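You operate a simulated robot arm through the tools that you are given. There is no shell and no other tool.

Carry out the task below with a simulated robot arm. There is one attempt and no reset: what you move stays moved.

## Task
Pack the lemon can with the earliest date into the lunch cooler.
Fine: fold the carry handle down, lift the lid off, stand the can inside, put the lid back on, stand the handle up. Set down upright: what you pick out. Where these are worked on the way, their far stop is far enough and under half their travel is too little: carry handle of the lunch cooler.

It is judged by the outcome, as a careful person would: the job done as asked, and still so three seconds after it is handed in. It fails if anything else is knocked over, pushed out of place, dropped, spilled or broken. A push-on lid holds only when it is set on centred and level and pressed home; a screw cap is set on level and turned clockwise until tight. Flat cloth is picked up by pressing the open fingertips on it (5 to 10 N) and closing them slowly along it; thin cloth reads only 2 to 8 mm in the jaws.

## Robot
A 7-joint arm with a two-finger parallel gripper, fixed in place. Base frame: the origin is at the foot of the arm, x ahead of it, y to its left, z up; the work surface is at about z = 760. Lengths are in mm, angles in degrees, forces in N, time in s.
Its first joint turns from -166.0 to 166.0 degrees. Payload 4.4 kg.
Tool frame: the origin (TCP) lies between the finger pads and is the grasp point; the fingertips stand 23 mm ahead of it; z points along the fingers, y is the line along which they close. Largest opening 94 mm; finger width 38, thickness 10; the body of the gripper, 54 by 96 mm, starts 39 mm behind the TCP.
Orientation is told as [roll, pitch, yaw] about the base's x, y, z axes, in that order, counted from this pose: with the fingers straight down and closing along the base's y, the tool's x points along the base's -x, its y along +y and its z along -z.

## Interface
- The arm moves only by the tool step_arm. Its argument "motion" is text: rows parted by semicolons, each of 7 numbers parted by spaces: the shift along the tool's x, y, z in units of 250 mm (1.0 is 250 mm), then the turn, a rotation vector about the tool's x, y, z in units of 45 degrees (1.0 is 45 degrees), then the closure, from 0 (fully open) to 1 (shut). In form: dx dy dz rx ry rz grip; .... A call has 1 to 20 rows; each row is the pose to reach, as a shift and turn from the pose commanded when the call began, along the tool's axes at that moment. A call with a number of a shift or a turn outside -1 to 1 is refused whole. Rows are played at 5 a second. More than 50 mm and 8.6 degrees between two rows, or a gripper value outside its range, and nothing of the call is played. Where a pose cannot be reached the arm comes as near as it can. A force on the tool above 50 N (or 10 N above the force at the start of the call, whichever is more), or a blocked arm, ends the call early, and 0.2 s more pass. Each finger travels about 72 mm/s and halts on what it meets, pressing with about 33 N; the grip force reading is that of the motor and also rises with nothing between the fingers. The clock runs only during rows and for 0.2 s after the last one: add rows that repeat a pose to give the fingers time. The reply holds the time, the measured pose of the TCP, the force on the tool along the base axes, the opening and the grip force, in the units named above and with some noise, with the torque about the TCP (base axes, N m) and any sound that the robot's microphone picked up.
- Cameras (640 x 400 px; columns grow to the right, rows downward): "scene" is fixed at [217.1, -500.8, 1404.6]; the picture's right is [0.91, -0.42, 0.00], its down [-0.17, -0.36, -0.92] and it looks along [0.39, 0.83, -0.40] (base axes); focal length 338 px, centre (320, 200). "wrist" rides on the gripper at [86, 16, -74] in the tool frame; the picture's right is [-0.18, 0.98, 0.00], its down [-0.58, -0.11, -0.81] and it looks along [-0.79, -0.15, 0.59] (tool axes); focal length 243 px, centre (320, 200). There is no depth. A picture from a camera that has moved, and an enlarged one, comes with that camera's place and axes in the base frame and with its lens.
- camera(camera): a new picture of that camera. The clock stands still meanwhile.
- close_up(camera, box): a new picture of the part [left, top, right, bottom] of that camera's present view, enlarged. The clock stands still meanwhile.
- job_done(): hands the job in; it is judged then, once.

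Places have to be worked out from the pictures, the camera data and where the tool is seen. Open the gripper and draw the arm clear of the work before you hand the job in, unless the task says otherwise.

The tools are called by a JSON object that holds its "name" and its "arguments". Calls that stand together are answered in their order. step_arm: Moves the arm, as the interface text tells. Its arguments: {"type":"object","properties":{"motion":{"type":"string"}},"required":["motion"]} The other tools are called the same way: camera (camera) takes a picture; close_up (camera, box) takes an enlarged picture of a part of a camera's view; job_done () hands the job in.

At the start:

```text
t: 0.0
eef_pos: [559.9, 509.5, 1215.2]
orientation: [-0.1, 0.1, 0.0]
force: [0.0, -0.8, -0.3]
ft_torque: [-0.01, 0.0, 0.0]
finger_gap: 94.2
gripper_force: 0.1
```

scene: 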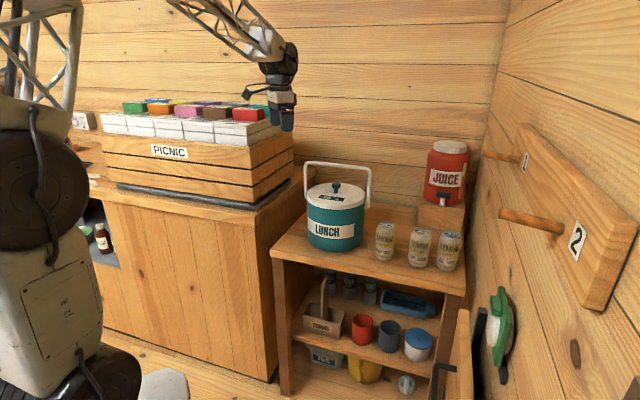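
wrist: 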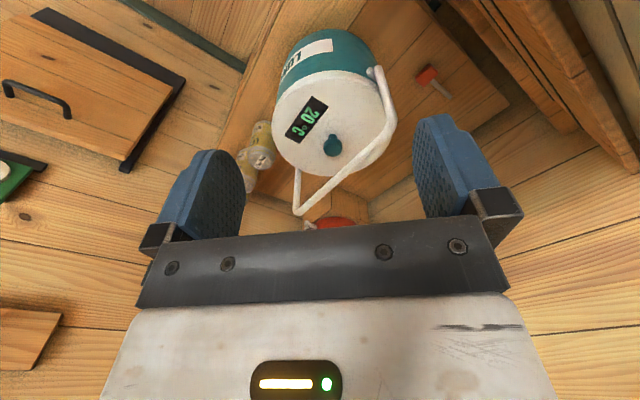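

The scene shows a lunch cooler with its handle up and three cans to its right on a small shelf top. I'll take enlarged views to read the cans and find where things are.

{"name": "close_up", "arguments": {"camera": "scene", "box": [360, 210, 480, 285]}}

{"name": "close_up", "arguments": {"camera": "scene", "box": [260, 140, 420, 260]}}

{"name": "close_up", "arguments": {"camera": "wrist", "box": [220, 20, 420, 240]}}

{"name": "close_up", "arguments": {"camera": "scene", "box": [280, 250, 480, 400]}}

```text
5.33 times, centred on (420, 248) of scene
camera zoom: at [217.1, -500.8, 1404.6], right [0.91, -0.42, 0.0], down [-0.17, -0.36, -0.92], along [0.39, 0.83, -0.4], focal length 1804 px, centre (-213, -53)
```

zoom: 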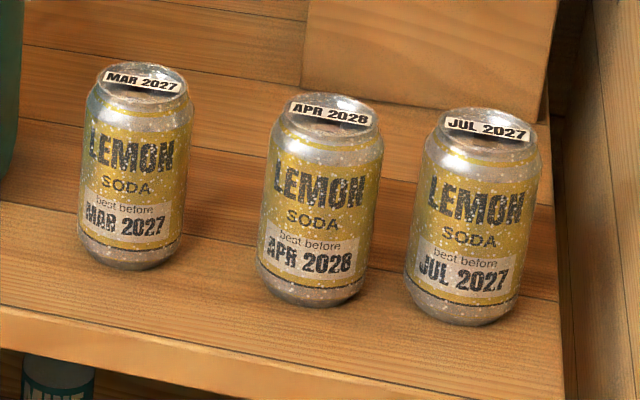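

```text
3.33 times, centred on (340, 200) of scene
camera zoom: at [217.1, -500.8, 1404.6], right [0.91, -0.42, 0.0], down [-0.17, -0.36, -0.92], along [0.39, 0.83, -0.4], focal length 1127 px, centre (253, 200)
```

zoom: 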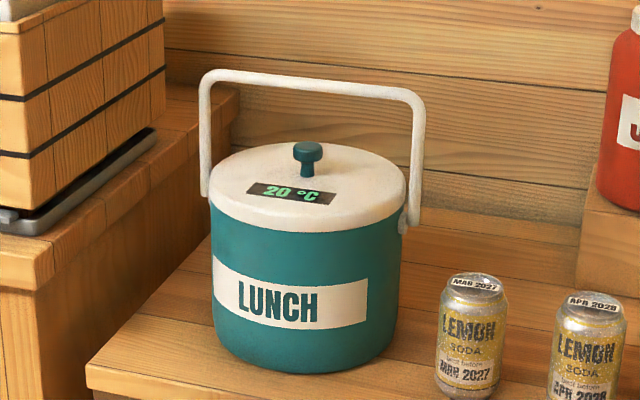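

```text
1.82 times, centred on (320, 130) of wrist
camera zoom: at [472.6, 525.0, 1289.9], right [0.18, 0.98, 0.0], down [0.58, -0.11, 0.81], along [0.79, -0.15, -0.59], focal length 441 px, centre (320, 327)
```

zoom: 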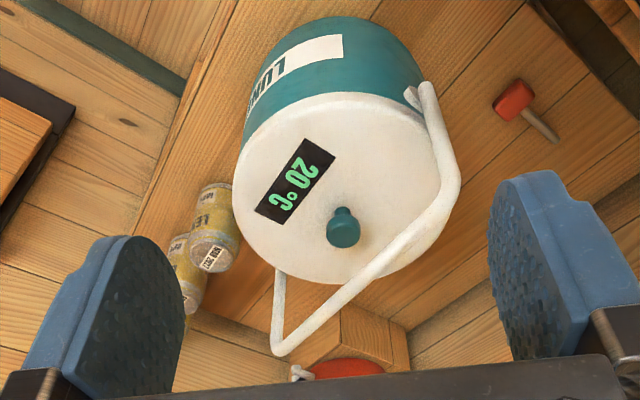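

```text
2.67 times, centred on (380, 325) of scene
camera zoom: at [217.1, -500.8, 1404.6], right [0.91, -0.42, 0.0], down [-0.17, -0.36, -0.92], along [0.39, 0.83, -0.4], focal length 902 px, centre (160, -133)
```

zoom: 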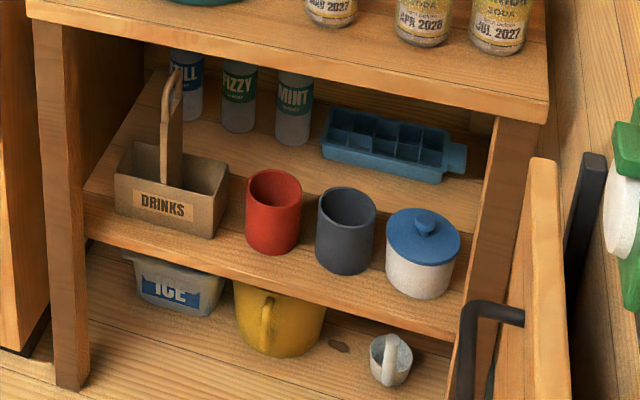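

The dates read MAR 2027, APR 2028 and JUL 2027, so the target is the MAR 2027 can nearest the cooler, at about (843, 318) with its top at z≈878. The lid knob is at about (745, 497, 973), and the handle bar runs from (663, 579) to (825, 420) at z≈1044. I'll move the wrist camera back and turn it to survey the table and find a free spot for the lid.

{"name": "step_arm", "arguments": {"motion": "0 -0.17 -0.03 0 0 -0.11 0; 0 -0.34 -0.06 0 0 -0.22 0; 0 -0.51 -0.09 0 0 -0.33 0; 0 -0.68 -0.12 0 0 -0.44 0; 0 -0.85 -0.15 0 0 -0.55 0; 0 -1 -0.2 0 0 -0.66 0; 0 -1 -0.2 0 0 -0.66 0"}}

{"name": "camera", "arguments": {"camera": "wrist"}}

{"name": "camera", "arguments": {"camera": "scene"}}

```text
t: 1.6
eef_pos: [560.1, 258.9, 1264.3]
orientation: [0.0, 0.0, 29.8]
force: [-0.1, 0.2, -0.1]
ft_torque: [-0.02, 0.0, 0.02]
finger_gap: 94.2
gripper_force: 0.0
```

```text
taken
camera wrist: at [476.7, 230.3, 1339.1], right [-0.33, 0.94, 0.0], down [0.56, 0.19, 0.81], along [0.76, 0.27, -0.59], focal length 243 px, centre (320, 200)
```

wrist: 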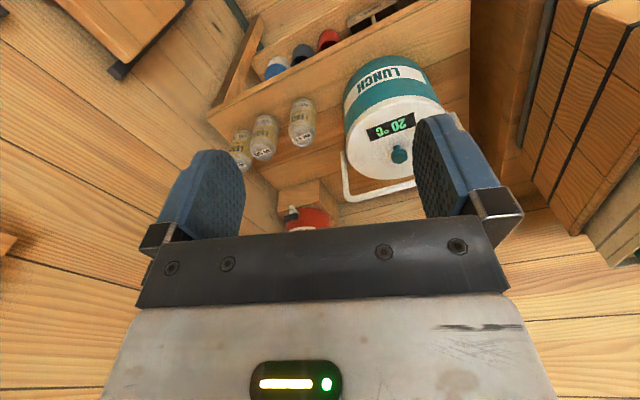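

```text
taken
```

scene: 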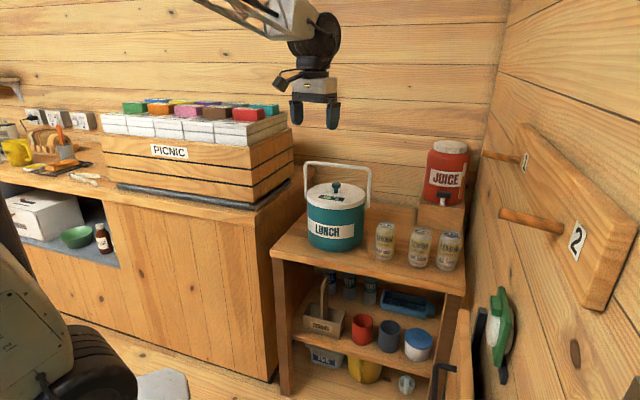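

The table top with the cooler, cans and juice stand is visible in the wrist view. I'll zoom in to work out the free space.

{"name": "close_up", "arguments": {"camera": "wrist", "box": [200, 0, 480, 240]}}

{"name": "close_up", "arguments": {"camera": "scene", "box": [0, 90, 200, 250]}}

```text
1.67 times, centred on (340, 120) of wrist
camera zoom: at [476.7, 230.3, 1339.1], right [-0.33, 0.94, 0.0], down [0.56, 0.19, 0.81], along [0.76, 0.27, -0.59], focal length 404 px, centre (287, 333)
```

zoom: 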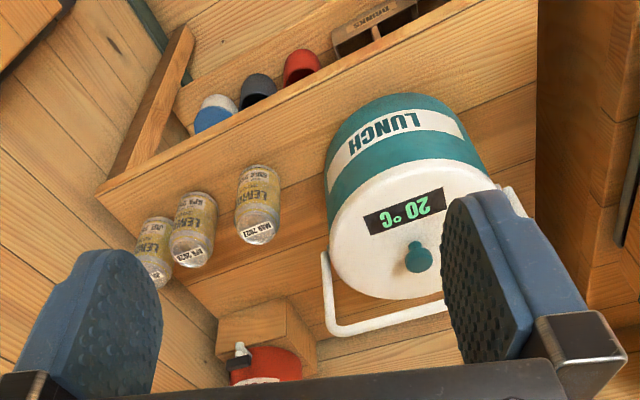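

```text
2.50 times, centred on (100, 170) of scene
camera zoom: at [217.1, -500.8, 1404.6], right [0.91, -0.42, 0.0], down [-0.17, -0.36, -0.92], along [0.39, 0.83, -0.4], focal length 845 px, centre (870, 275)
```

zoom: 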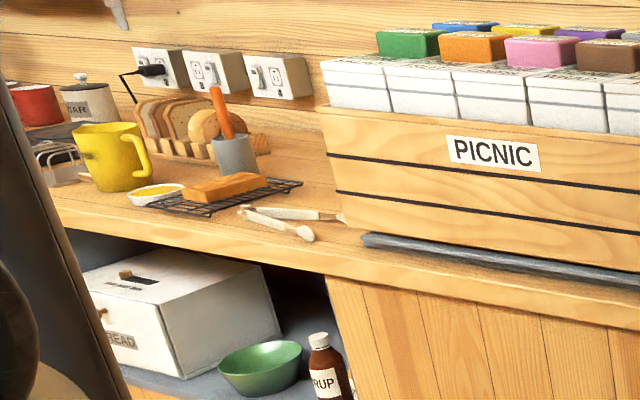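

Free space for the lid lies on the table to the right of and behind the cooler, near (965, 412). Before that I'll bring the open gripper above the handle bar, with the fingers turned to close across it (yaw −45), and begin with half of that move.

{"name": "step_arm", "arguments": {"motion": "-0.117 0.048 0.01 0 0 0.138 0; -0.233 0.097 0.02 0 0 0.277 0; -0.35 0.145 0.03 0 0 0.415 0; -0.467 0.193 0.04 0 0 0.554 0; -0.583 0.242 0.05 0 0 0.692 0; -0.7 0.29 0.06 0 0 0.831 0; -0.7 0.29 0.06 0 0 0.831 0"}}

```text
t: 3.2
eef_pos: [676.0, 408.6, 1249.8]
orientation: [0.0, 0.0, -7.6]
force: [-0.1, 0.5, -1.0]
ft_torque: [-0.02, 0.01, -0.01]
finger_gap: 94.2
gripper_force: 0.0
```

Halfway there. I'll finish the approach to about 100 mm above the bar, with the fingers at yaw −45.

{"name": "step_arm", "arguments": {"motion": "-0.037 0.066 0.07 0 0 0.138 0; -0.074 0.131 0.14 0 0 0.277 0; -0.111 0.197 0.22 0 0 0.415 0; -0.148 0.263 0.29 0 0 0.554 0; -0.185 0.328 0.37 0 0 0.692 0; -0.222 0.394 0.44 0 0 0.831 0; -0.222 0.394 0.44 0 0 0.831 0"}}

{"name": "camera", "arguments": {"camera": "wrist"}}

{"name": "close_up", "arguments": {"camera": "scene", "box": [260, 80, 420, 260]}}

```text
t: 4.8
eef_pos: [743.9, 499.2, 1139.9]
orientation: [0.0, 0.0, -45.1]
force: [-0.5, -0.8, 0.3]
ft_torque: [-0.02, 0.03, 0.0]
finger_gap: 94.1
gripper_force: 0.1
```

```text
taken
camera wrist: at [694.2, 572.3, 1215.2], right [0.83, 0.56, 0.0], down [0.33, -0.49, 0.81], along [0.45, -0.67, -0.59], focal length 243 px, centre (320, 200)
```

wrist: 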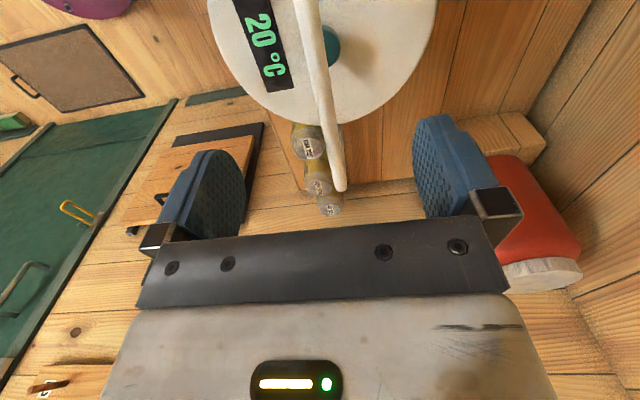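

```text
2.22 times, centred on (340, 170) of scene
camera zoom: at [217.1, -500.8, 1404.6], right [0.91, -0.42, 0.0], down [-0.17, -0.36, -0.92], along [0.39, 0.83, -0.4], focal length 752 px, centre (276, 267)
```

zoom: 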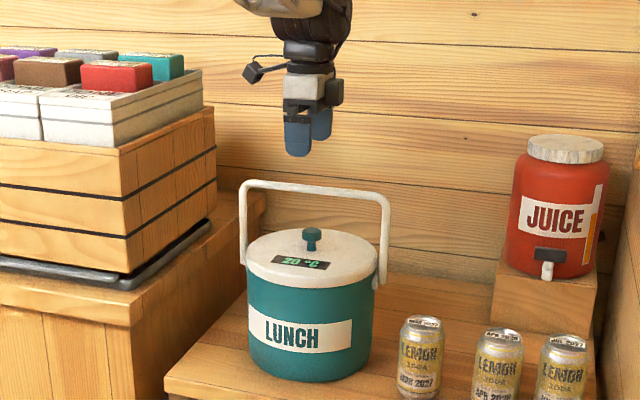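

The bar is centred between the open fingers in the wrist view, so I'll lower until the bar is at the TCP and narrow the fingers into a loose cage around it.

{"name": "step_arm", "arguments": {"motion": "0 0 0.1 0 0 0 0; 0 0 0.2 0 0 0 0; 0 0 0.3 0 0 0 0; 0 0 0.38 0 0 0 0; 0 0 0.38 0 0 0 0.4; 0 0 0.38 0 0 0 0.6; 0 0 0.38 0 0 0 0.75; 0 0 0.38 0 0 0 0.75; 0 0 0.38 0 0 0 0.75; 0 0 0.38 0 0 0 0.75"}}

{"name": "close_up", "arguments": {"camera": "scene", "box": [280, 100, 400, 220]}}

{"name": "camera", "arguments": {"camera": "wrist"}}

```text
t: 7.0
eef_pos: [744.2, 499.2, 1045.6]
orientation: [0.0, -0.1, -45.0]
force: [-1.6, -0.1, -0.1]
ft_torque: [-0.02, 0.0, 0.0]
finger_gap: 23.3
gripper_force: 0.0
```

```text
3.33 times, centred on (340, 160) of scene
camera zoom: at [217.1, -500.8, 1404.6], right [0.91, -0.42, 0.0], down [-0.17, -0.36, -0.92], along [0.39, 0.83, -0.4], focal length 1127 px, centre (253, 333)
```

zoom: 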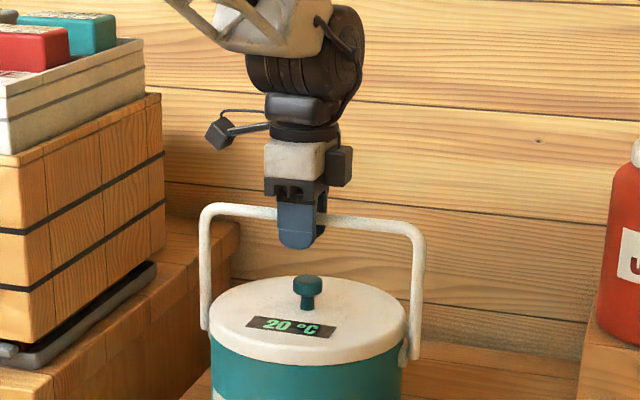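

```text
taken
camera wrist: at [694.3, 572.6, 1120.5], right [0.83, 0.56, 0.0], down [0.33, -0.49, 0.81], along [0.46, -0.67, -0.59], focal length 243 px, centre (320, 200)
```

wrist: 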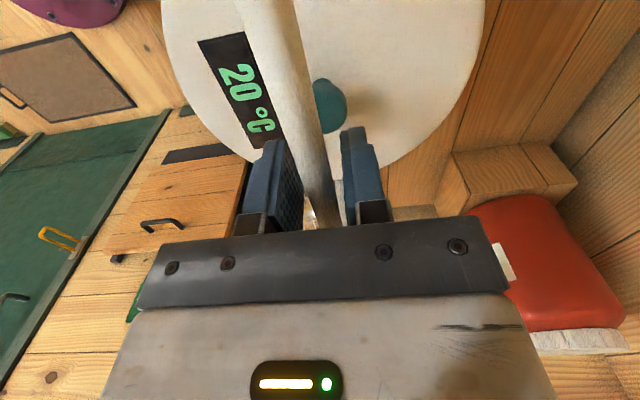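

The bar is caged with a few mm of slack. I'll try a short move toward the front of the cooler along the expected arc and check the force.

{"name": "step_arm", "arguments": {"motion": "0 -0.038 0.001 0 0 0 0.75; 0 -0.076 0.005 0 0 0 0.75; 0 -0.114 0.012 0 0 0 0.75; 0 -0.114 0.012 0 0 0 0.75"}}

{"name": "close_up", "arguments": {"camera": "scene", "box": [280, 100, 400, 220]}}

```text
t: 8.0
eef_pos: [723.3, 478.9, 1043.8]
orientation: [0.1, 0.0, -45.0]
force: [-0.7, -0.5, -0.2]
ft_torque: [-0.03, 0.0, -0.04]
finger_gap: 23.5
gripper_force: 0.1
```

```text
3.33 times, centred on (340, 160) of scene
camera zoom: at [217.1, -500.8, 1404.6], right [0.91, -0.42, 0.0], down [-0.17, -0.36, -0.92], along [0.39, 0.83, -0.4], focal length 1127 px, centre (253, 333)
```

zoom: 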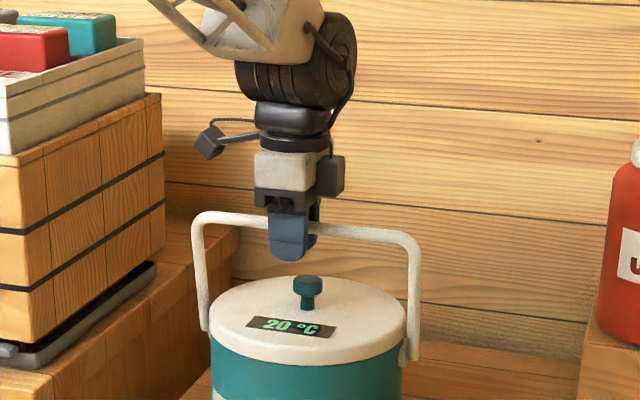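

The handle swings forward freely. I'll keep following the arc to about 50°.

{"name": "step_arm", "arguments": {"motion": "0 -0.037 0.01 0 0 0 0.75; 0 -0.074 0.021 0 0 0 0.75; 0 -0.118 0.04 0 0 0 0.75; 0 -0.16 0.062 0 0 0 0.75; 0 -0.2 0.088 0 0 0 0.75; 0 -0.238 0.116 0 0 0 0.75; 0 -0.274 0.149 0 0 0 0.75; 0 -0.306 0.184 0 0 0 0.75; 0 -0.306 0.184 0 0 0 0.75"}}

{"name": "close_up", "arguments": {"camera": "scene", "box": [260, 110, 400, 260]}}

{"name": "camera", "arguments": {"camera": "wrist"}}

```text
t: 10.0
eef_pos: [668.1, 424.5, 997.3]
orientation: [0.0, 0.0, -45.0]
force: [-0.4, -0.4, 0.4]
ft_torque: [0.02, 0.0, 0.01]
finger_gap: 23.5
gripper_force: 0.1
```

```text
2.67 times, centred on (330, 185) of scene
camera zoom: at [217.1, -500.8, 1404.6], right [0.91, -0.42, 0.0], down [-0.17, -0.36, -0.92], along [0.39, 0.83, -0.4], focal length 902 px, centre (293, 240)
```

zoom: 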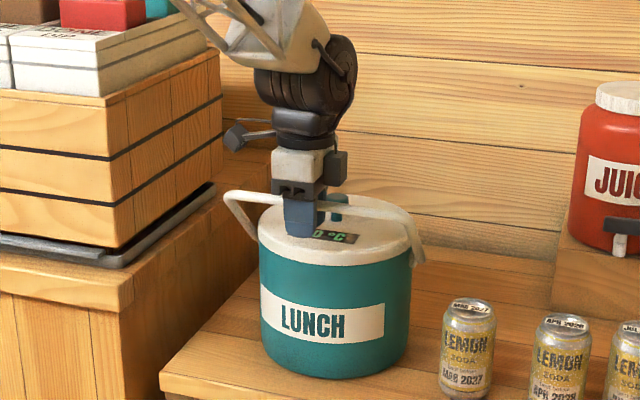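

```text
taken
camera wrist: at [619.0, 497.6, 1071.4], right [0.83, 0.56, 0.0], down [0.33, -0.49, 0.81], along [0.46, -0.67, -0.59], focal length 243 px, centre (320, 200)
```

wrist: 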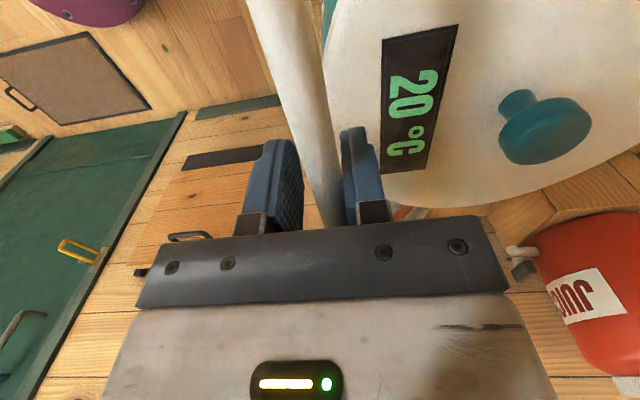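

The bar follows in the cage. I'll carry it to about 65° with the fingertips kept higher to clear the lid rim, then look.

{"name": "step_arm", "arguments": {"motion": "0 -0.02 0.01 0 0 0 0.75; 0 -0.04 0.03 0 0 0 0.75; 0 -0.065 0.053 0 0 0 0.75; 0 -0.084 0.076 0 0 0 0.75; 0 -0.084 0.076 0 0 0 0.75"}}

{"name": "close_up", "arguments": {"camera": "scene", "box": [260, 110, 400, 260]}}

{"name": "camera", "arguments": {"camera": "wrist"}}

```text
t: 11.2
eef_pos: [653.8, 409.8, 977.3]
orientation: [0.1, -0.1, -45.0]
force: [0.8, -0.6, 0.9]
ft_torque: [0.02, -0.02, 0.03]
finger_gap: 23.5
gripper_force: 0.1
```

```text
2.67 times, centred on (330, 185) of scene
camera zoom: at [217.1, -500.8, 1404.6], right [0.91, -0.42, 0.0], down [-0.17, -0.36, -0.92], along [0.39, 0.83, -0.4], focal length 902 px, centre (293, 240)
```

zoom: 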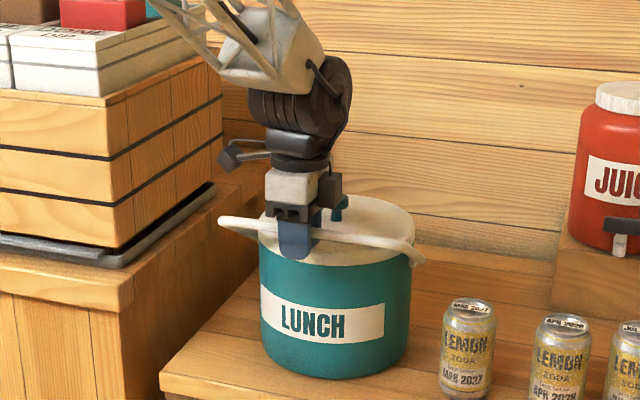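

```text
taken
camera wrist: at [604.4, 482.3, 1051.4], right [0.83, 0.56, 0.0], down [0.33, -0.49, 0.81], along [0.46, -0.67, -0.59], focal length 243 px, centre (320, 200)
```

wrist: 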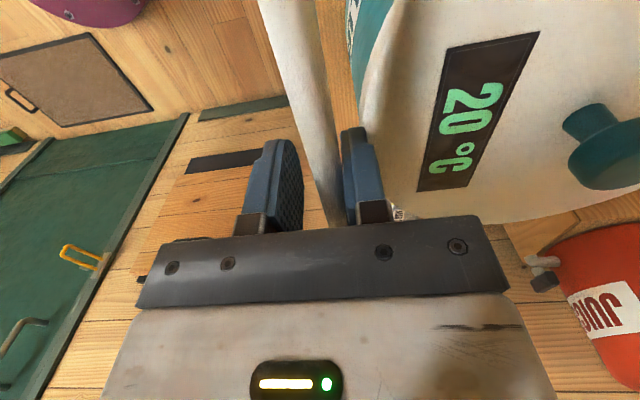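

The handle is at about 65°. I'll raise the gripper off the bar, close the fingers, and press the bar down along its arc with the tips.

{"name": "step_arm", "arguments": {"motion": "0 0 -0.1 0 0 0 0.75; 0 0 -0.19 0 0 0 0.75; 0 -0.004 -0.19 0 0 0 1; 0 -0.004 -0.19 0 0 0 1; 0 -0.008 -0.15 0 0 0 1; 0 -0.01 -0.092 0 0 0 1; 0 -0.017 -0.04 0 0 0 1; 0 -0.024 0.012 0 0 0 1; 0 -0.035 0.06 0 0 0 1; 0 -0.042 0.104 0 0 0 1; 0 -0.044 0.152 0 0 0 1; 0 -0.044 0.152 0 0 0 1"}}

{"name": "close_up", "arguments": {"camera": "scene", "box": [260, 110, 400, 260]}}

{"name": "camera", "arguments": {"camera": "wrist"}}

```text
t: 13.8
eef_pos: [646.7, 401.3, 938.7]
orientation: [0.0, 0.0, -45.0]
force: [-1.6, -4.3, -0.8]
ft_torque: [-0.11, 0.16, -0.08]
finger_gap: 12.0
gripper_force: 32.9
```

```text
2.67 times, centred on (330, 185) of scene
camera zoom: at [217.1, -500.8, 1404.6], right [0.91, -0.42, 0.0], down [-0.17, -0.36, -0.92], along [0.39, 0.83, -0.4], focal length 902 px, centre (293, 240)
```

zoom: 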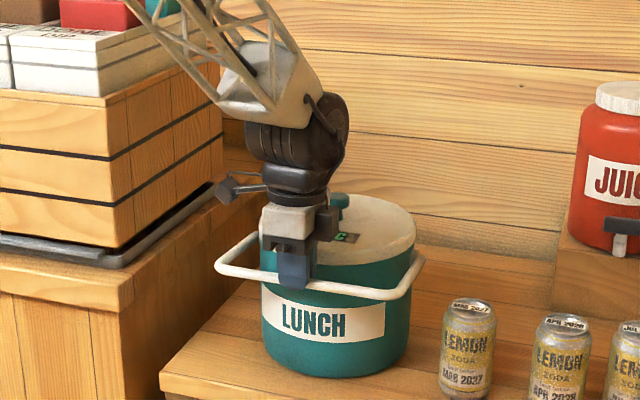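

```text
taken
camera wrist: at [596.7, 474.2, 1013.5], right [0.83, 0.56, 0.0], down [0.33, -0.49, 0.81], along [0.45, -0.67, -0.59], focal length 243 px, centre (320, 200)
```

wrist: 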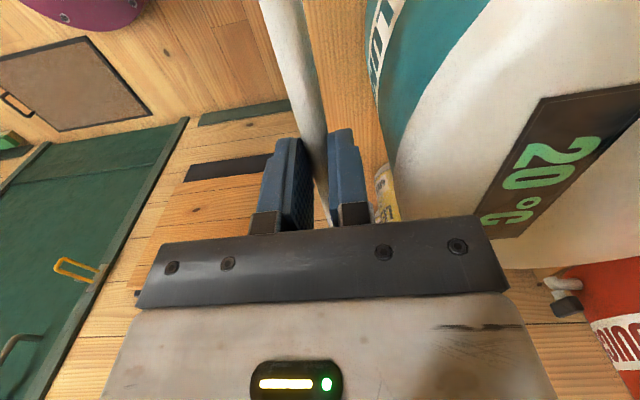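

The fingers ended up pinching the bar (12 mm gap), and it is now about horizontal with little force. I'll press on gently downward to find the far stop.

{"name": "step_arm", "arguments": {"motion": "0 0.0 0.02 0 0 0 1; 0 0.0 0.04 0 0 0 1; 0 0.004 0.06 0 0 0 1; 0 0.01 0.08 0 0 0 1; 0 0.01 0.08 0 0 0 1"}}

{"name": "close_up", "arguments": {"camera": "scene", "box": [260, 110, 400, 260]}}

```text
t: 15.0
eef_pos: [647.5, 403.4, 920.8]
orientation: [0.0, 0.0, -45.0]
force: [-2.1, -2.3, 0.8]
ft_torque: [-0.04, 0.03, 0.01]
finger_gap: 12.3
gripper_force: 33.1
```

```text
2.67 times, centred on (330, 185) of scene
camera zoom: at [217.1, -500.8, 1404.6], right [0.91, -0.42, 0.0], down [-0.17, -0.36, -0.92], along [0.39, 0.83, -0.4], focal length 902 px, centre (293, 240)
```

zoom: 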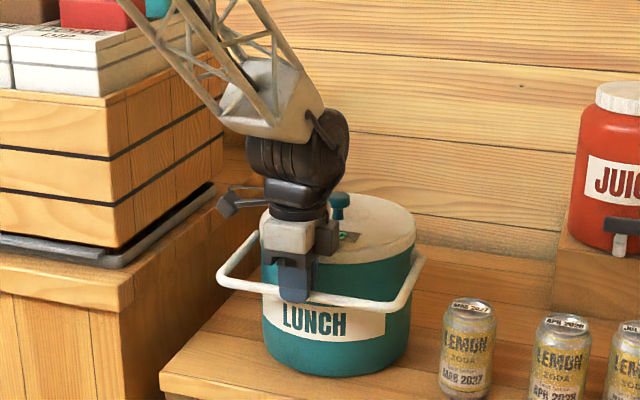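

There is still no stop. I'll keep going down, now curving slightly inward.

{"name": "step_arm", "arguments": {"motion": "0 0.004 0.02 0 0 0 1; 0 0.009 0.04 0 0 0 1; 0 0.014 0.06 0 0 0 1; 0 0.021 0.08 0 0 0 1; 0 0.021 0.08 0 0 0 1"}}

{"name": "close_up", "arguments": {"camera": "scene", "box": [260, 110, 400, 260]}}

{"name": "camera", "arguments": {"camera": "wrist"}}

```text
t: 15.8
eef_pos: [654.2, 407.5, 910.2]
orientation: [0.5, -0.1, -45.0]
force: [0.1, -1.4, 9.5]
ft_torque: [0.02, -0.39, 0.15]
finger_gap: 12.2
gripper_force: 33.2
stopped in row 4: the force on the tool passed its limit at 69 N (the readings are from after the stop); the commanded pose is now the measured one
```

```text
2.67 times, centred on (330, 185) of scene
camera zoom: at [217.1, -500.8, 1404.6], right [0.91, -0.42, 0.0], down [-0.17, -0.36, -0.92], along [0.39, 0.83, -0.4], focal length 902 px, centre (293, 240)
```

zoom: 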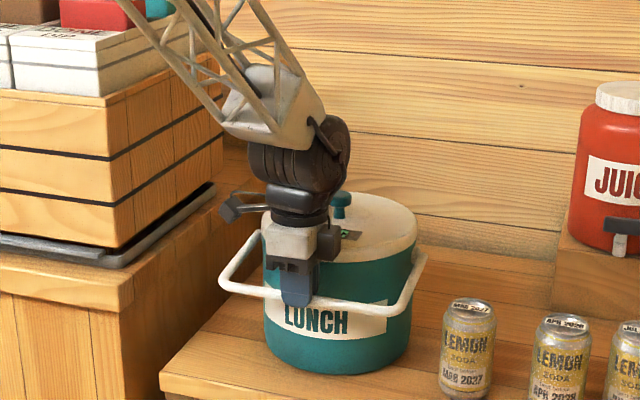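

```text
taken
camera wrist: at [602.9, 479.8, 985.2], right [0.83, 0.56, 0.01], down [0.33, -0.49, 0.81], along [0.46, -0.66, -0.59], focal length 243 px, centre (320, 200)
```

wrist: 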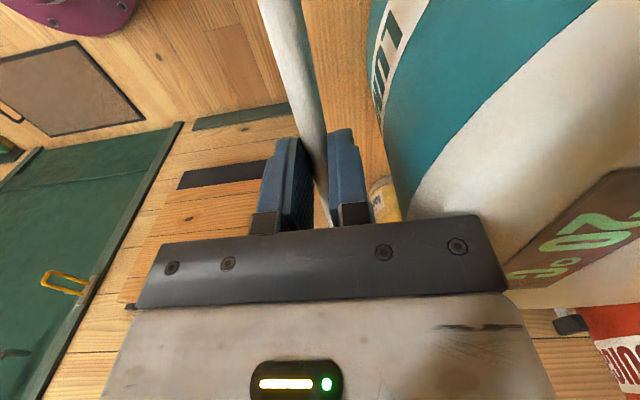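

That was the far stop, with the handle folded below horizontal at the front. I'll release with only a small opening so the inner finger doesn't touch the cooler, then rise straight up.

{"name": "step_arm", "arguments": {"motion": "0 0 0 0 0 0 0.8; 0 -0.01 0 0 0 0 0.78; 0 -0.012 -0.03 0 0 0 0.78; 0 -0.012 -0.08 0 0 0 0.78; 0 -0.012 -0.18 0 0 0 0.78; 0 -0.012 -0.3 0 0 0 0.78; 0 -0.012 -0.45 0 0 0 0.5; 0 -0.012 -0.6 0 0 0 0.3; 0 0 -0.75 0 0 0 0"}}

{"name": "close_up", "arguments": {"camera": "scene", "box": [260, 140, 420, 260]}}

{"name": "camera", "arguments": {"camera": "wrist"}}

```text
t: 17.9
eef_pos: [651.1, 406.4, 1097.2]
orientation: [0.4, -0.1, -45.0]
force: [0.3, -0.1, -0.3]
ft_torque: [0.03, -0.02, 0.03]
finger_gap: 93.9
gripper_force: 0.1
```

```text
3.33 times, centred on (340, 200) of scene
camera zoom: at [217.1, -500.8, 1404.6], right [0.91, -0.42, 0.0], down [-0.17, -0.36, -0.92], along [0.39, 0.83, -0.4], focal length 1127 px, centre (253, 200)
```

zoom: 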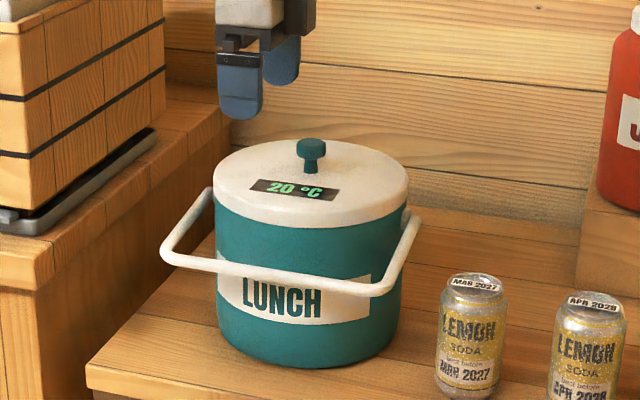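

```text
taken
camera wrist: at [601.3, 478.4, 1171.8], right [0.83, 0.56, 0.01], down [0.33, -0.49, 0.81], along [0.46, -0.66, -0.59], focal length 243 px, centre (320, 200)
```

wrist: 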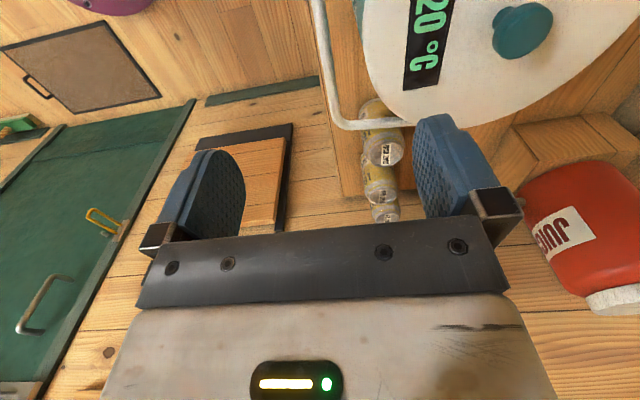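

The handle is folded to its stop, and the cooler itself shifted only a few mm. Next I'll move above the lid and turn toward yaw 28 to locate the knob precisely.

{"name": "step_arm", "arguments": {"motion": "0 0.11 -0.04 0 0 -0.16 0; 0 0.22 -0.08 0 0 -0.32 0; -0.01 0.33 -0.12 0 0 -0.48 0; -0.014 0.44 -0.16 0 0 -0.64 0; -0.014 0.552 -0.2 0 0 -0.8 0; -0.014 0.552 -0.2 0 0 -0.8 0"}}

{"name": "step_arm", "arguments": {"motion": "0 0 0 0 0 -0.16 0; 0 0 0 0 0 -0.32 0; 0 0 0 0 0 -0.48 0; 0 0 0 0 0 -0.64 0; 0 0 0 0 0 -0.8 0; 0 0 0 0 0 -0.8 0"}}

{"name": "camera", "arguments": {"camera": "wrist"}}

```text
t: 19.2
eef_pos: [752.7, 500.4, 1147.5]
orientation: [0.4, -0.3, -9.0]
force: [-0.6, 0.9, -1.2]
ft_torque: [-0.03, -0.02, 0.01]
finger_gap: 94.1
gripper_force: 0.0
```

```text
t: 20.6
eef_pos: [750.7, 501.9, 1147.8]
orientation: [-0.1, -0.4, 27.0]
force: [0.1, -0.5, 0.0]
ft_torque: [-0.03, 0.0, 0.01]
finger_gap: 94.0
gripper_force: 0.0
```

```text
taken
camera wrist: at [666.4, 476.4, 1221.9], right [-0.28, 0.96, 0.0], down [0.56, 0.16, 0.81], along [0.78, 0.23, -0.59], focal length 243 px, centre (320, 200)
```

wrist: 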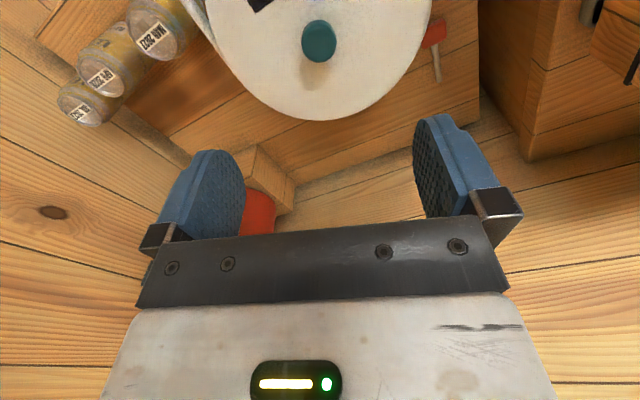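

The knob is at about (755, 503, z≈970). The lid's parking spot is about 1050 mm from the base, so I'll first test empty-handed, with the tool tilted 30° outward, that it can be reached.

{"name": "step_arm", "arguments": {"motion": "-0.085 -0.101 0.08 0 -0.1 0 0; -0.171 -0.203 0.16 0 -0.2 0 0; -0.257 -0.304 0.25 0 -0.3 0 0; -0.342 -0.406 0.33 0 -0.4 0 0; -0.428 -0.507 0.42 0 -0.5 0 0; -0.513 -0.609 0.5 0 -0.6 0 0; -0.599 -0.71 0.59 0 -0.667 0 0; -0.599 -0.71 0.59 0 -0.667 0 0; -0.599 -0.71 0.59 0 -0.667 0 0"}}

{"name": "camera", "arguments": {"camera": "wrist"}}

{"name": "camera", "arguments": {"camera": "scene"}}

```text
t: 22.6
eef_pos: [967.1, 409.5, 1002.4]
orientation: [0.0, -30.4, 26.8]
force: [-0.6, -1.1, -0.3]
ft_torque: [-0.03, 0.03, -0.01]
finger_gap: 93.9
gripper_force: 0.1
```

```text
taken
camera wrist: at [859.4, 373.5, 1022.0], right [-0.3, 0.95, 0.09], down [0.13, -0.06, 0.99], along [0.94, 0.31, -0.11], focal length 243 px, centre (320, 200)
```

wrist: 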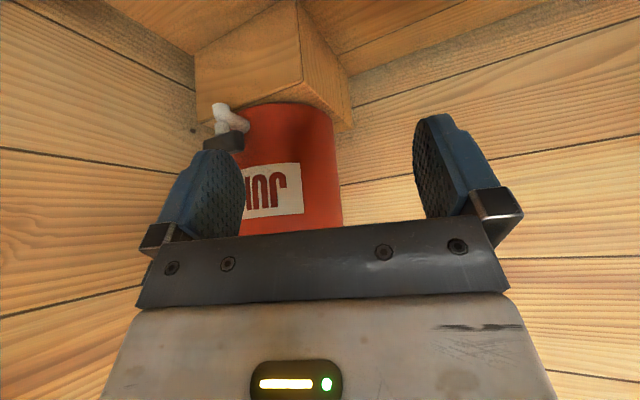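

```text
taken
```

scene: 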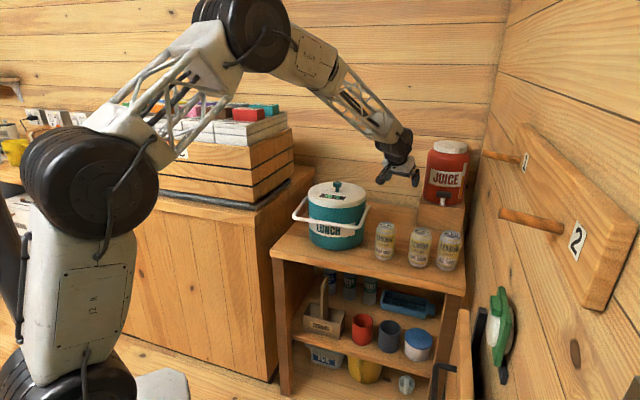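

The pose is reached well at z≈1000. I'll test the descent to z≈820 at the same tilt.

{"name": "step_arm", "arguments": {"motion": "0.09 0 0.156 0 0 0 0; 0.18 0 0.312 0 0 0 0; 0.27 0 0.468 0 0 0 0; 0.36 0 0.624 0 0 0 0; 0.36 0 0.624 0 0 0 0"}}

{"name": "close_up", "arguments": {"camera": "scene", "box": [260, 120, 500, 300]}}

{"name": "camera", "arguments": {"camera": "wrist"}}

```text
t: 23.9
eef_pos: [968.4, 411.6, 820.8]
orientation: [0.0, -30.3, 26.9]
force: [-0.1, -0.4, 0.4]
ft_torque: [-0.05, -0.02, -0.02]
finger_gap: 94.1
gripper_force: 0.2
```

```text
2.22 times, centred on (380, 210) of scene
camera zoom: at [217.1, -500.8, 1404.6], right [0.91, -0.42, 0.0], down [-0.17, -0.36, -0.92], along [0.39, 0.83, -0.4], focal length 752 px, centre (187, 178)
```

zoom: 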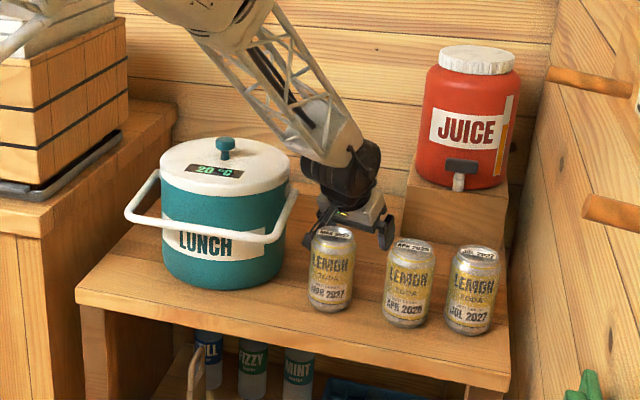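

```text
taken
camera wrist: at [860.5, 375.6, 840.3], right [-0.3, 0.95, 0.09], down [0.13, -0.06, 0.99], along [0.94, 0.31, -0.11], focal length 243 px, centre (320, 200)
```

wrist: 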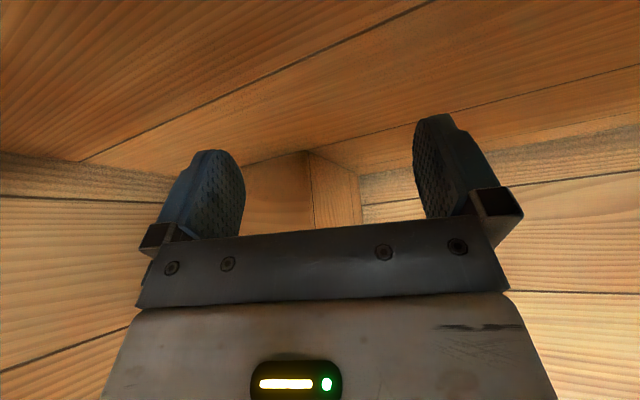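

The spot is reachable with clearance. I'll go back up and over the lid with the same tilt and yaw, stopping above the knob.

{"name": "step_arm", "arguments": {"motion": "-0.095 0 -0.164 0 0 0 0; -0.19 0 -0.329 0 0 0 0; -0.285 0 -0.493 0 0 0 0; -0.38 0 -0.658 0 0 0 0; -0.294 0.118 -0.707 0 0 0 0; -0.209 0.237 -0.757 0 0 0 0; -0.123 0.355 -0.806 0 0 0 0; -0.037 0.474 -0.856 0 0 0 0; 0.048 0.592 -0.905 0 0 0 0; 0.134 0.711 -0.955 0 0 0 0; 0.134 0.711 -0.955 0 0 0 0"}}

{"name": "close_up", "arguments": {"camera": "scene", "box": [260, 120, 420, 260]}}

{"name": "camera", "arguments": {"camera": "wrist"}}

```text
t: 26.2
eef_pos: [753.6, 502.7, 1010.2]
orientation: [0.0, -30.5, 27.0]
force: [1.0, 0.4, 0.7]
ft_torque: [-0.01, 0.0, -0.03]
finger_gap: 94.0
gripper_force: 0.1
```

```text
2.86 times, centred on (340, 190) of scene
camera zoom: at [217.1, -500.8, 1404.6], right [0.91, -0.42, 0.0], down [-0.17, -0.36, -0.92], along [0.39, 0.83, -0.4], focal length 966 px, centre (263, 229)
```

zoom: 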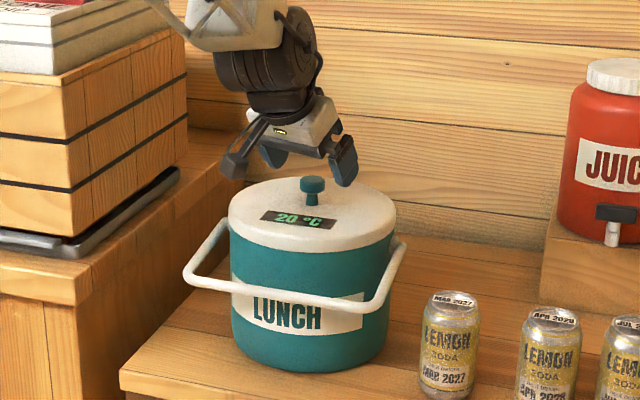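

```text
taken
camera wrist: at [645.4, 466.4, 1031.3], right [-0.3, 0.95, 0.09], down [0.13, -0.06, 0.99], along [0.94, 0.31, -0.11], focal length 243 px, centre (320, 200)
```

wrist: 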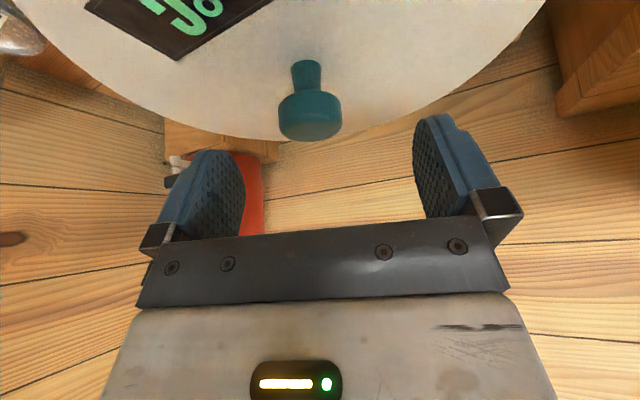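

The wrist view puts the knob cap at z≈975–988 with the lid top at about 954. I'll lower to z≈988 so the tips stay above the lid, then check.

{"name": "step_arm", "arguments": {"motion": "0.019 -0.004 0.04 0 0 0 0; 0.038 -0.008 0.08 0 0 0 0; 0.038 -0.008 0.08 0 0 0 0.3; 0.038 -0.008 0.08 0 0 0 0.3"}}

{"name": "close_up", "arguments": {"camera": "scene", "box": [300, 140, 380, 220]}}

{"name": "camera", "arguments": {"camera": "wrist"}}

```text
t: 27.2
eef_pos: [756.9, 500.8, 988.1]
orientation: [-0.1, -30.5, 26.9]
force: [-0.4, -0.2, -0.5]
ft_torque: [0.01, -0.04, -0.01]
finger_gap: 65.8
gripper_force: 0.1
```

```text
5.00 times, centred on (340, 180) of scene
camera zoom: at [217.1, -500.8, 1404.6], right [0.91, -0.42, 0.0], down [-0.17, -0.36, -0.92], along [0.39, 0.83, -0.4], focal length 1691 px, centre (220, 300)
```

zoom: 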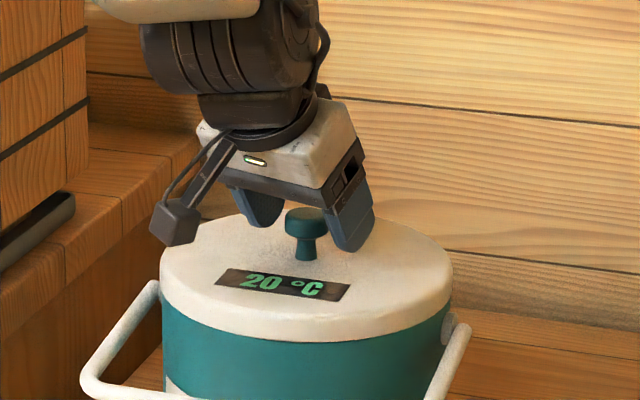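

```text
taken
camera wrist: at [648.9, 465.4, 1009.2], right [-0.3, 0.95, 0.09], down [0.13, -0.06, 0.99], along [0.94, 0.31, -0.11], focal length 243 px, centre (320, 200)
```

wrist: 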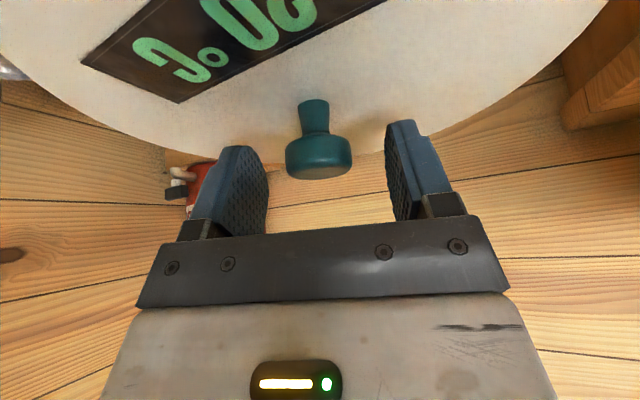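

The knob is centred between the fingers, with its cap about 9 mm ahead of the TCP on the pads. I'll lower another 3 mm and close on it.

{"name": "step_arm", "arguments": {"motion": "0.006 0 0.01 0 0 0 0.3; 0.006 0 0.01 0 0 0 0.5; 0.006 0 0.01 0 0 0 0.6; 0.006 0 0.01 0 0 0 1; 0.006 0 0.01 0 0 0 1; 0.006 0 0.01 0 0 0 1"}}

{"name": "close_up", "arguments": {"camera": "scene", "box": [300, 140, 380, 220]}}

{"name": "camera", "arguments": {"camera": "wrist"}}

```text
t: 28.6
eef_pos: [755.7, 501.4, 985.3]
orientation: [0.1, -30.4, 26.8]
force: [0.4, 0.6, 0.1]
ft_torque: [-0.01, 0.0, 0.0]
finger_gap: 30.6
gripper_force: 33.1
```

```text
5.00 times, centred on (340, 180) of scene
camera zoom: at [217.1, -500.8, 1404.6], right [0.91, -0.42, 0.0], down [-0.17, -0.36, -0.92], along [0.39, 0.83, -0.4], focal length 1691 px, centre (220, 300)
```

zoom: 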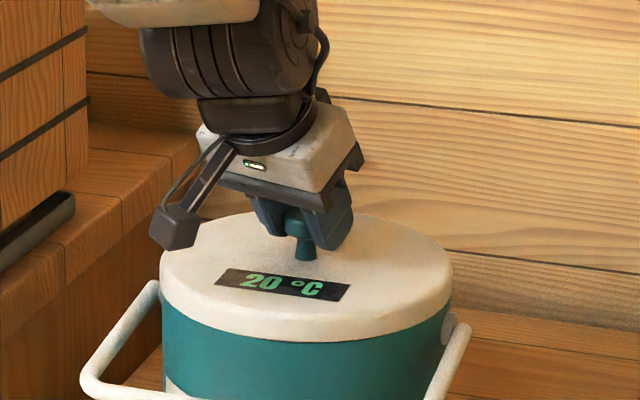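

```text
taken
camera wrist: at [648.6, 465.5, 1006.1], right [-0.3, 0.95, 0.09], down [0.13, -0.06, 0.99], along [0.94, 0.31, -0.11], focal length 243 px, centre (320, 200)
```

wrist: 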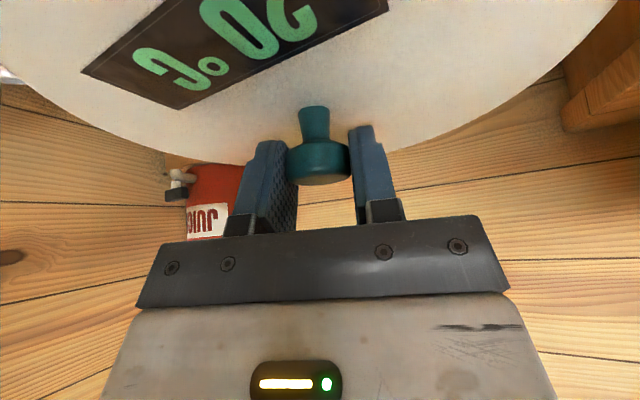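

The knob is gripped (30.6 mm). I'll lift straight up a few mm at a time.

{"name": "step_arm", "arguments": {"motion": "-0.006 0 -0.01 0 0 0 1; -0.012 0 -0.021 0 0 0 1; -0.02 0 -0.035 0 0 0 1; -0.04 0 -0.069 0 0 0 1; -0.06 0 -0.104 0 0 0 1; -0.06 0 -0.104 0 0 0 1"}}

{"name": "close_up", "arguments": {"camera": "scene", "box": [280, 120, 400, 240]}}

{"name": "camera", "arguments": {"camera": "wrist"}}

```text
t: 30.1
eef_pos: [756.2, 500.7, 1015.4]
orientation: [0.0, -30.4, 26.8]
force: [-0.7, 0.6, -1.2]
ft_torque: [0.03, 0.0, 0.01]
finger_gap: 30.5
gripper_force: 32.8
heard: snap
```

```text
3.33 times, centred on (340, 180) of scene
camera zoom: at [217.1, -500.8, 1404.6], right [0.91, -0.42, 0.0], down [-0.17, -0.36, -0.92], along [0.39, 0.83, -0.4], focal length 1127 px, centre (253, 267)
```

zoom: 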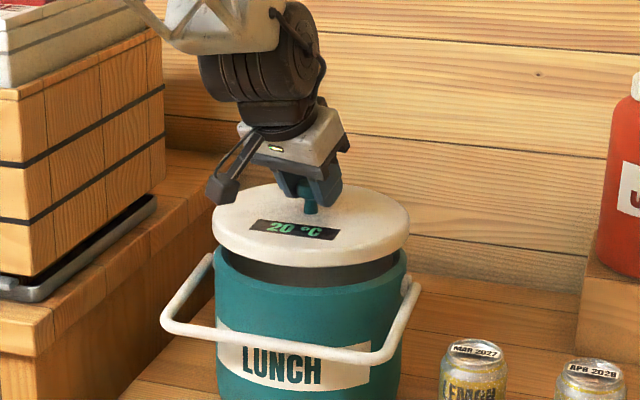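

```text
taken
camera wrist: at [648.0, 465.3, 1036.4], right [-0.3, 0.95, 0.09], down [0.13, -0.06, 0.99], along [0.94, 0.31, -0.11], focal length 243 px, centre (320, 200)
```

wrist: 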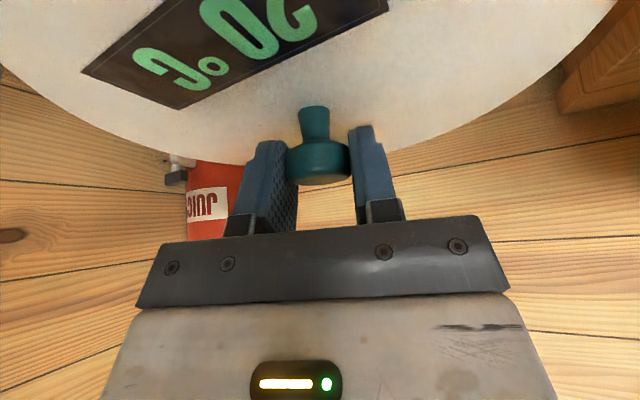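

The lid is off and level; its seated pose was TCP (755.7, 501.4, 985.3). I'll raise it a bit more and carry it level to the free spot on the right.

{"name": "step_arm", "arguments": {"motion": "-0.025 0 -0.043 0 0 0 1; -0.051 0 -0.086 0 0 0 1; -0.108 -0.078 -0.052 0 0 0 1; -0.165 -0.155 -0.019 0 0 0 1; -0.222 -0.233 0.015 0 0 0 1; -0.279 -0.311 0.048 0 0 0 1; -0.337 -0.388 0.082 0 0 0 1; -0.394 -0.466 0.115 0 0 0 1; -0.451 -0.544 0.149 0 0 0 1; -0.508 -0.621 0.182 0 0 0 1; -0.565 -0.699 0.216 0 0 0 1; -0.565 -0.699 0.216 0 0 0 1"}}

{"name": "close_up", "arguments": {"camera": "scene", "box": [260, 120, 500, 300]}}

{"name": "camera", "arguments": {"camera": "wrist"}}

```text
t: 32.6
eef_pos: [969.0, 412.7, 1039.4]
orientation: [0.0, -30.4, 27.0]
force: [-0.6, 1.2, -1.6]
ft_torque: [-0.01, 0.02, -0.01]
finger_gap: 30.4
gripper_force: 33.2
```

```text
2.22 times, centred on (380, 210) of scene
camera zoom: at [217.1, -500.8, 1404.6], right [0.91, -0.42, 0.0], down [-0.17, -0.36, -0.92], along [0.39, 0.83, -0.4], focal length 752 px, centre (187, 178)
```

zoom: 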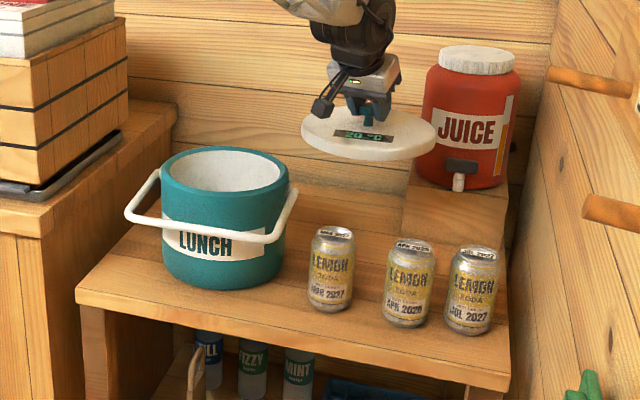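

```text
taken
camera wrist: at [861.0, 376.7, 1060.6], right [-0.3, 0.95, 0.09], down [0.13, -0.06, 0.99], along [0.94, 0.31, -0.11], focal length 243 px, centre (320, 200)
```

wrist: 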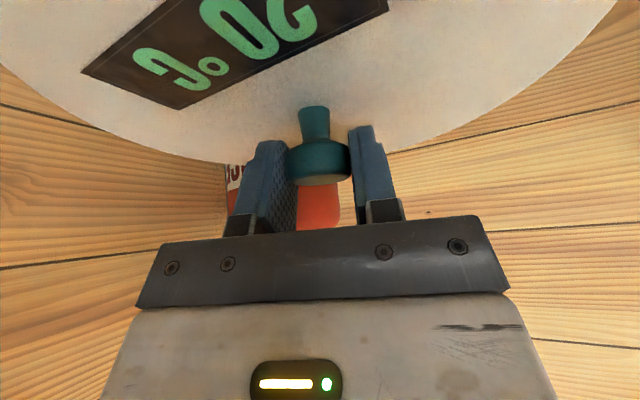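

The lid is over the clear spot. I'll descend vertically to about 30 mm above the expected contact height.

{"name": "step_arm", "arguments": {"motion": "0.077 0 0.131 0 0 0 1; 0.154 0 0.262 0 0 0 1; 0.231 0 0.393 0 0 0 1; 0.308 0 0.524 0 0 0 1; 0.375 0 0.638 0 0 0 1; 0.375 0 0.638 0 0 0 1"}}

{"name": "close_up", "arguments": {"camera": "scene", "box": [320, 150, 480, 280]}}

{"name": "camera", "arguments": {"camera": "wrist"}}

```text
t: 34.0
eef_pos: [969.0, 413.4, 854.0]
orientation: [0.1, -30.5, 27.0]
force: [0.4, -0.8, -0.8]
ft_torque: [0.04, 0.05, -0.02]
finger_gap: 30.7
gripper_force: 33.0
```

```text
3.08 times, centred on (400, 215) of scene
camera zoom: at [217.1, -500.8, 1404.6], right [0.91, -0.42, 0.0], down [-0.17, -0.36, -0.92], along [0.39, 0.83, -0.4], focal length 1040 px, centre (74, 154)
```

zoom: 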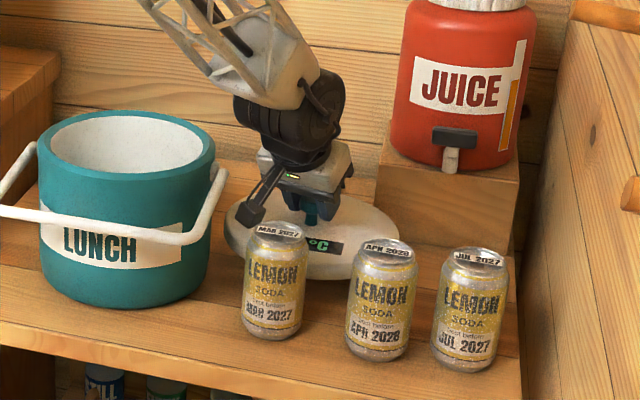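

```text
taken
camera wrist: at [861.6, 377.3, 874.8], right [-0.3, 0.95, 0.09], down [0.13, -0.06, 0.99], along [0.94, 0.31, -0.11], focal length 243 px, centre (320, 200)
```

wrist: 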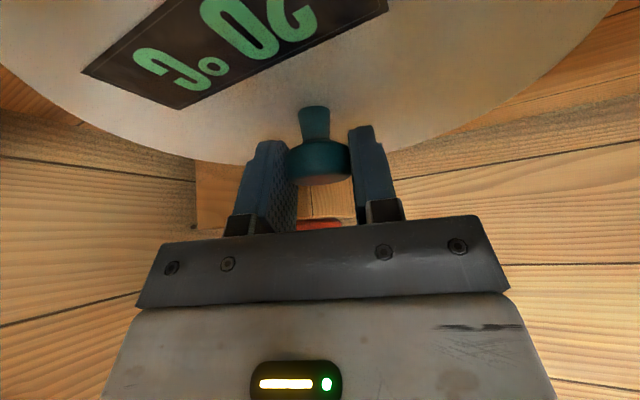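

There is still about 30 mm to go and the clearances look fine. I'll lower slowly.

{"name": "step_arm", "arguments": {"motion": "0.01 0 0.0173 0 0 0 1; 0.02 0 0.0345 0 0 0 1; 0.03 0 0.0518 0 0 0 1; 0.041 0 0.069 0 0 0 1; 0.045 0 0.076 0 0 0 1"}}

```text
t: 35.2
eef_pos: [967.6, 413.9, 834.9]
orientation: [-0.1, -30.5, 26.9]
force: [0.4, -1.2, -2.2]
ft_torque: [0.01, 0.02, -0.01]
finger_gap: 30.9
gripper_force: 32.8
```

No contact yet, so I'll continue in 2 mm steps.

{"name": "step_arm", "arguments": {"motion": "0.004 0 0.007 0 0 0 1; 0.008 0 0.014 0 0 0 1; 0.012 0 0.021 0 0 0 1; 0.016 0 0.028 0 0 0 1; 0.02 0 0.035 0 0 0 1"}}

{"name": "close_up", "arguments": {"camera": "scene", "box": [320, 150, 480, 280]}}

```text
t: 36.5
eef_pos: [967.2, 413.8, 822.8]
orientation: [-0.1, -30.4, 26.9]
force: [-2.0, -0.2, 1.8]
ft_torque: [-0.09, 0.1, -0.03]
finger_gap: 30.8
gripper_force: 33.3
```

```text
3.08 times, centred on (400, 215) of scene
camera zoom: at [217.1, -500.8, 1404.6], right [0.91, -0.42, 0.0], down [-0.17, -0.36, -0.92], along [0.39, 0.83, -0.4], focal length 1040 px, centre (74, 154)
```

zoom: 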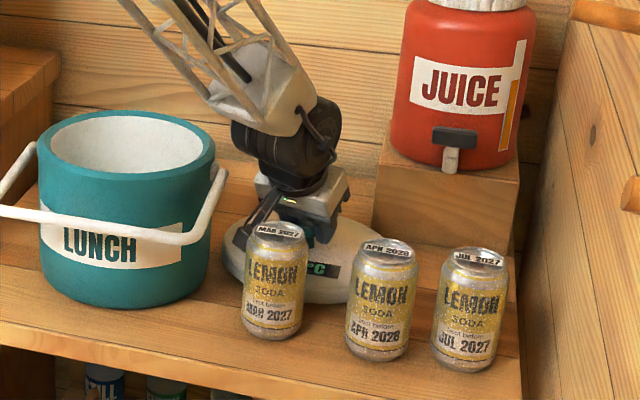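

There may be first contact (force z changed by +4). I'll go a little further in 1 mm steps.

{"name": "step_arm", "arguments": {"motion": "0.002 0 0.0035 0 0 0 1; 0.004 0 0.007 0 0 0 1; 0.006 0 0.0105 0 0 0 1; 0.006 0 0.0105 0 0 0 1"}}

```text
t: 37.5
eef_pos: [968.8, 413.5, 823.6]
orientation: [0.0, -30.6, 26.9]
force: [-6.3, -6.0, 33.2]
ft_torque: [-0.05, 0.03, -0.02]
finger_gap: 30.9
gripper_force: 33.1
```

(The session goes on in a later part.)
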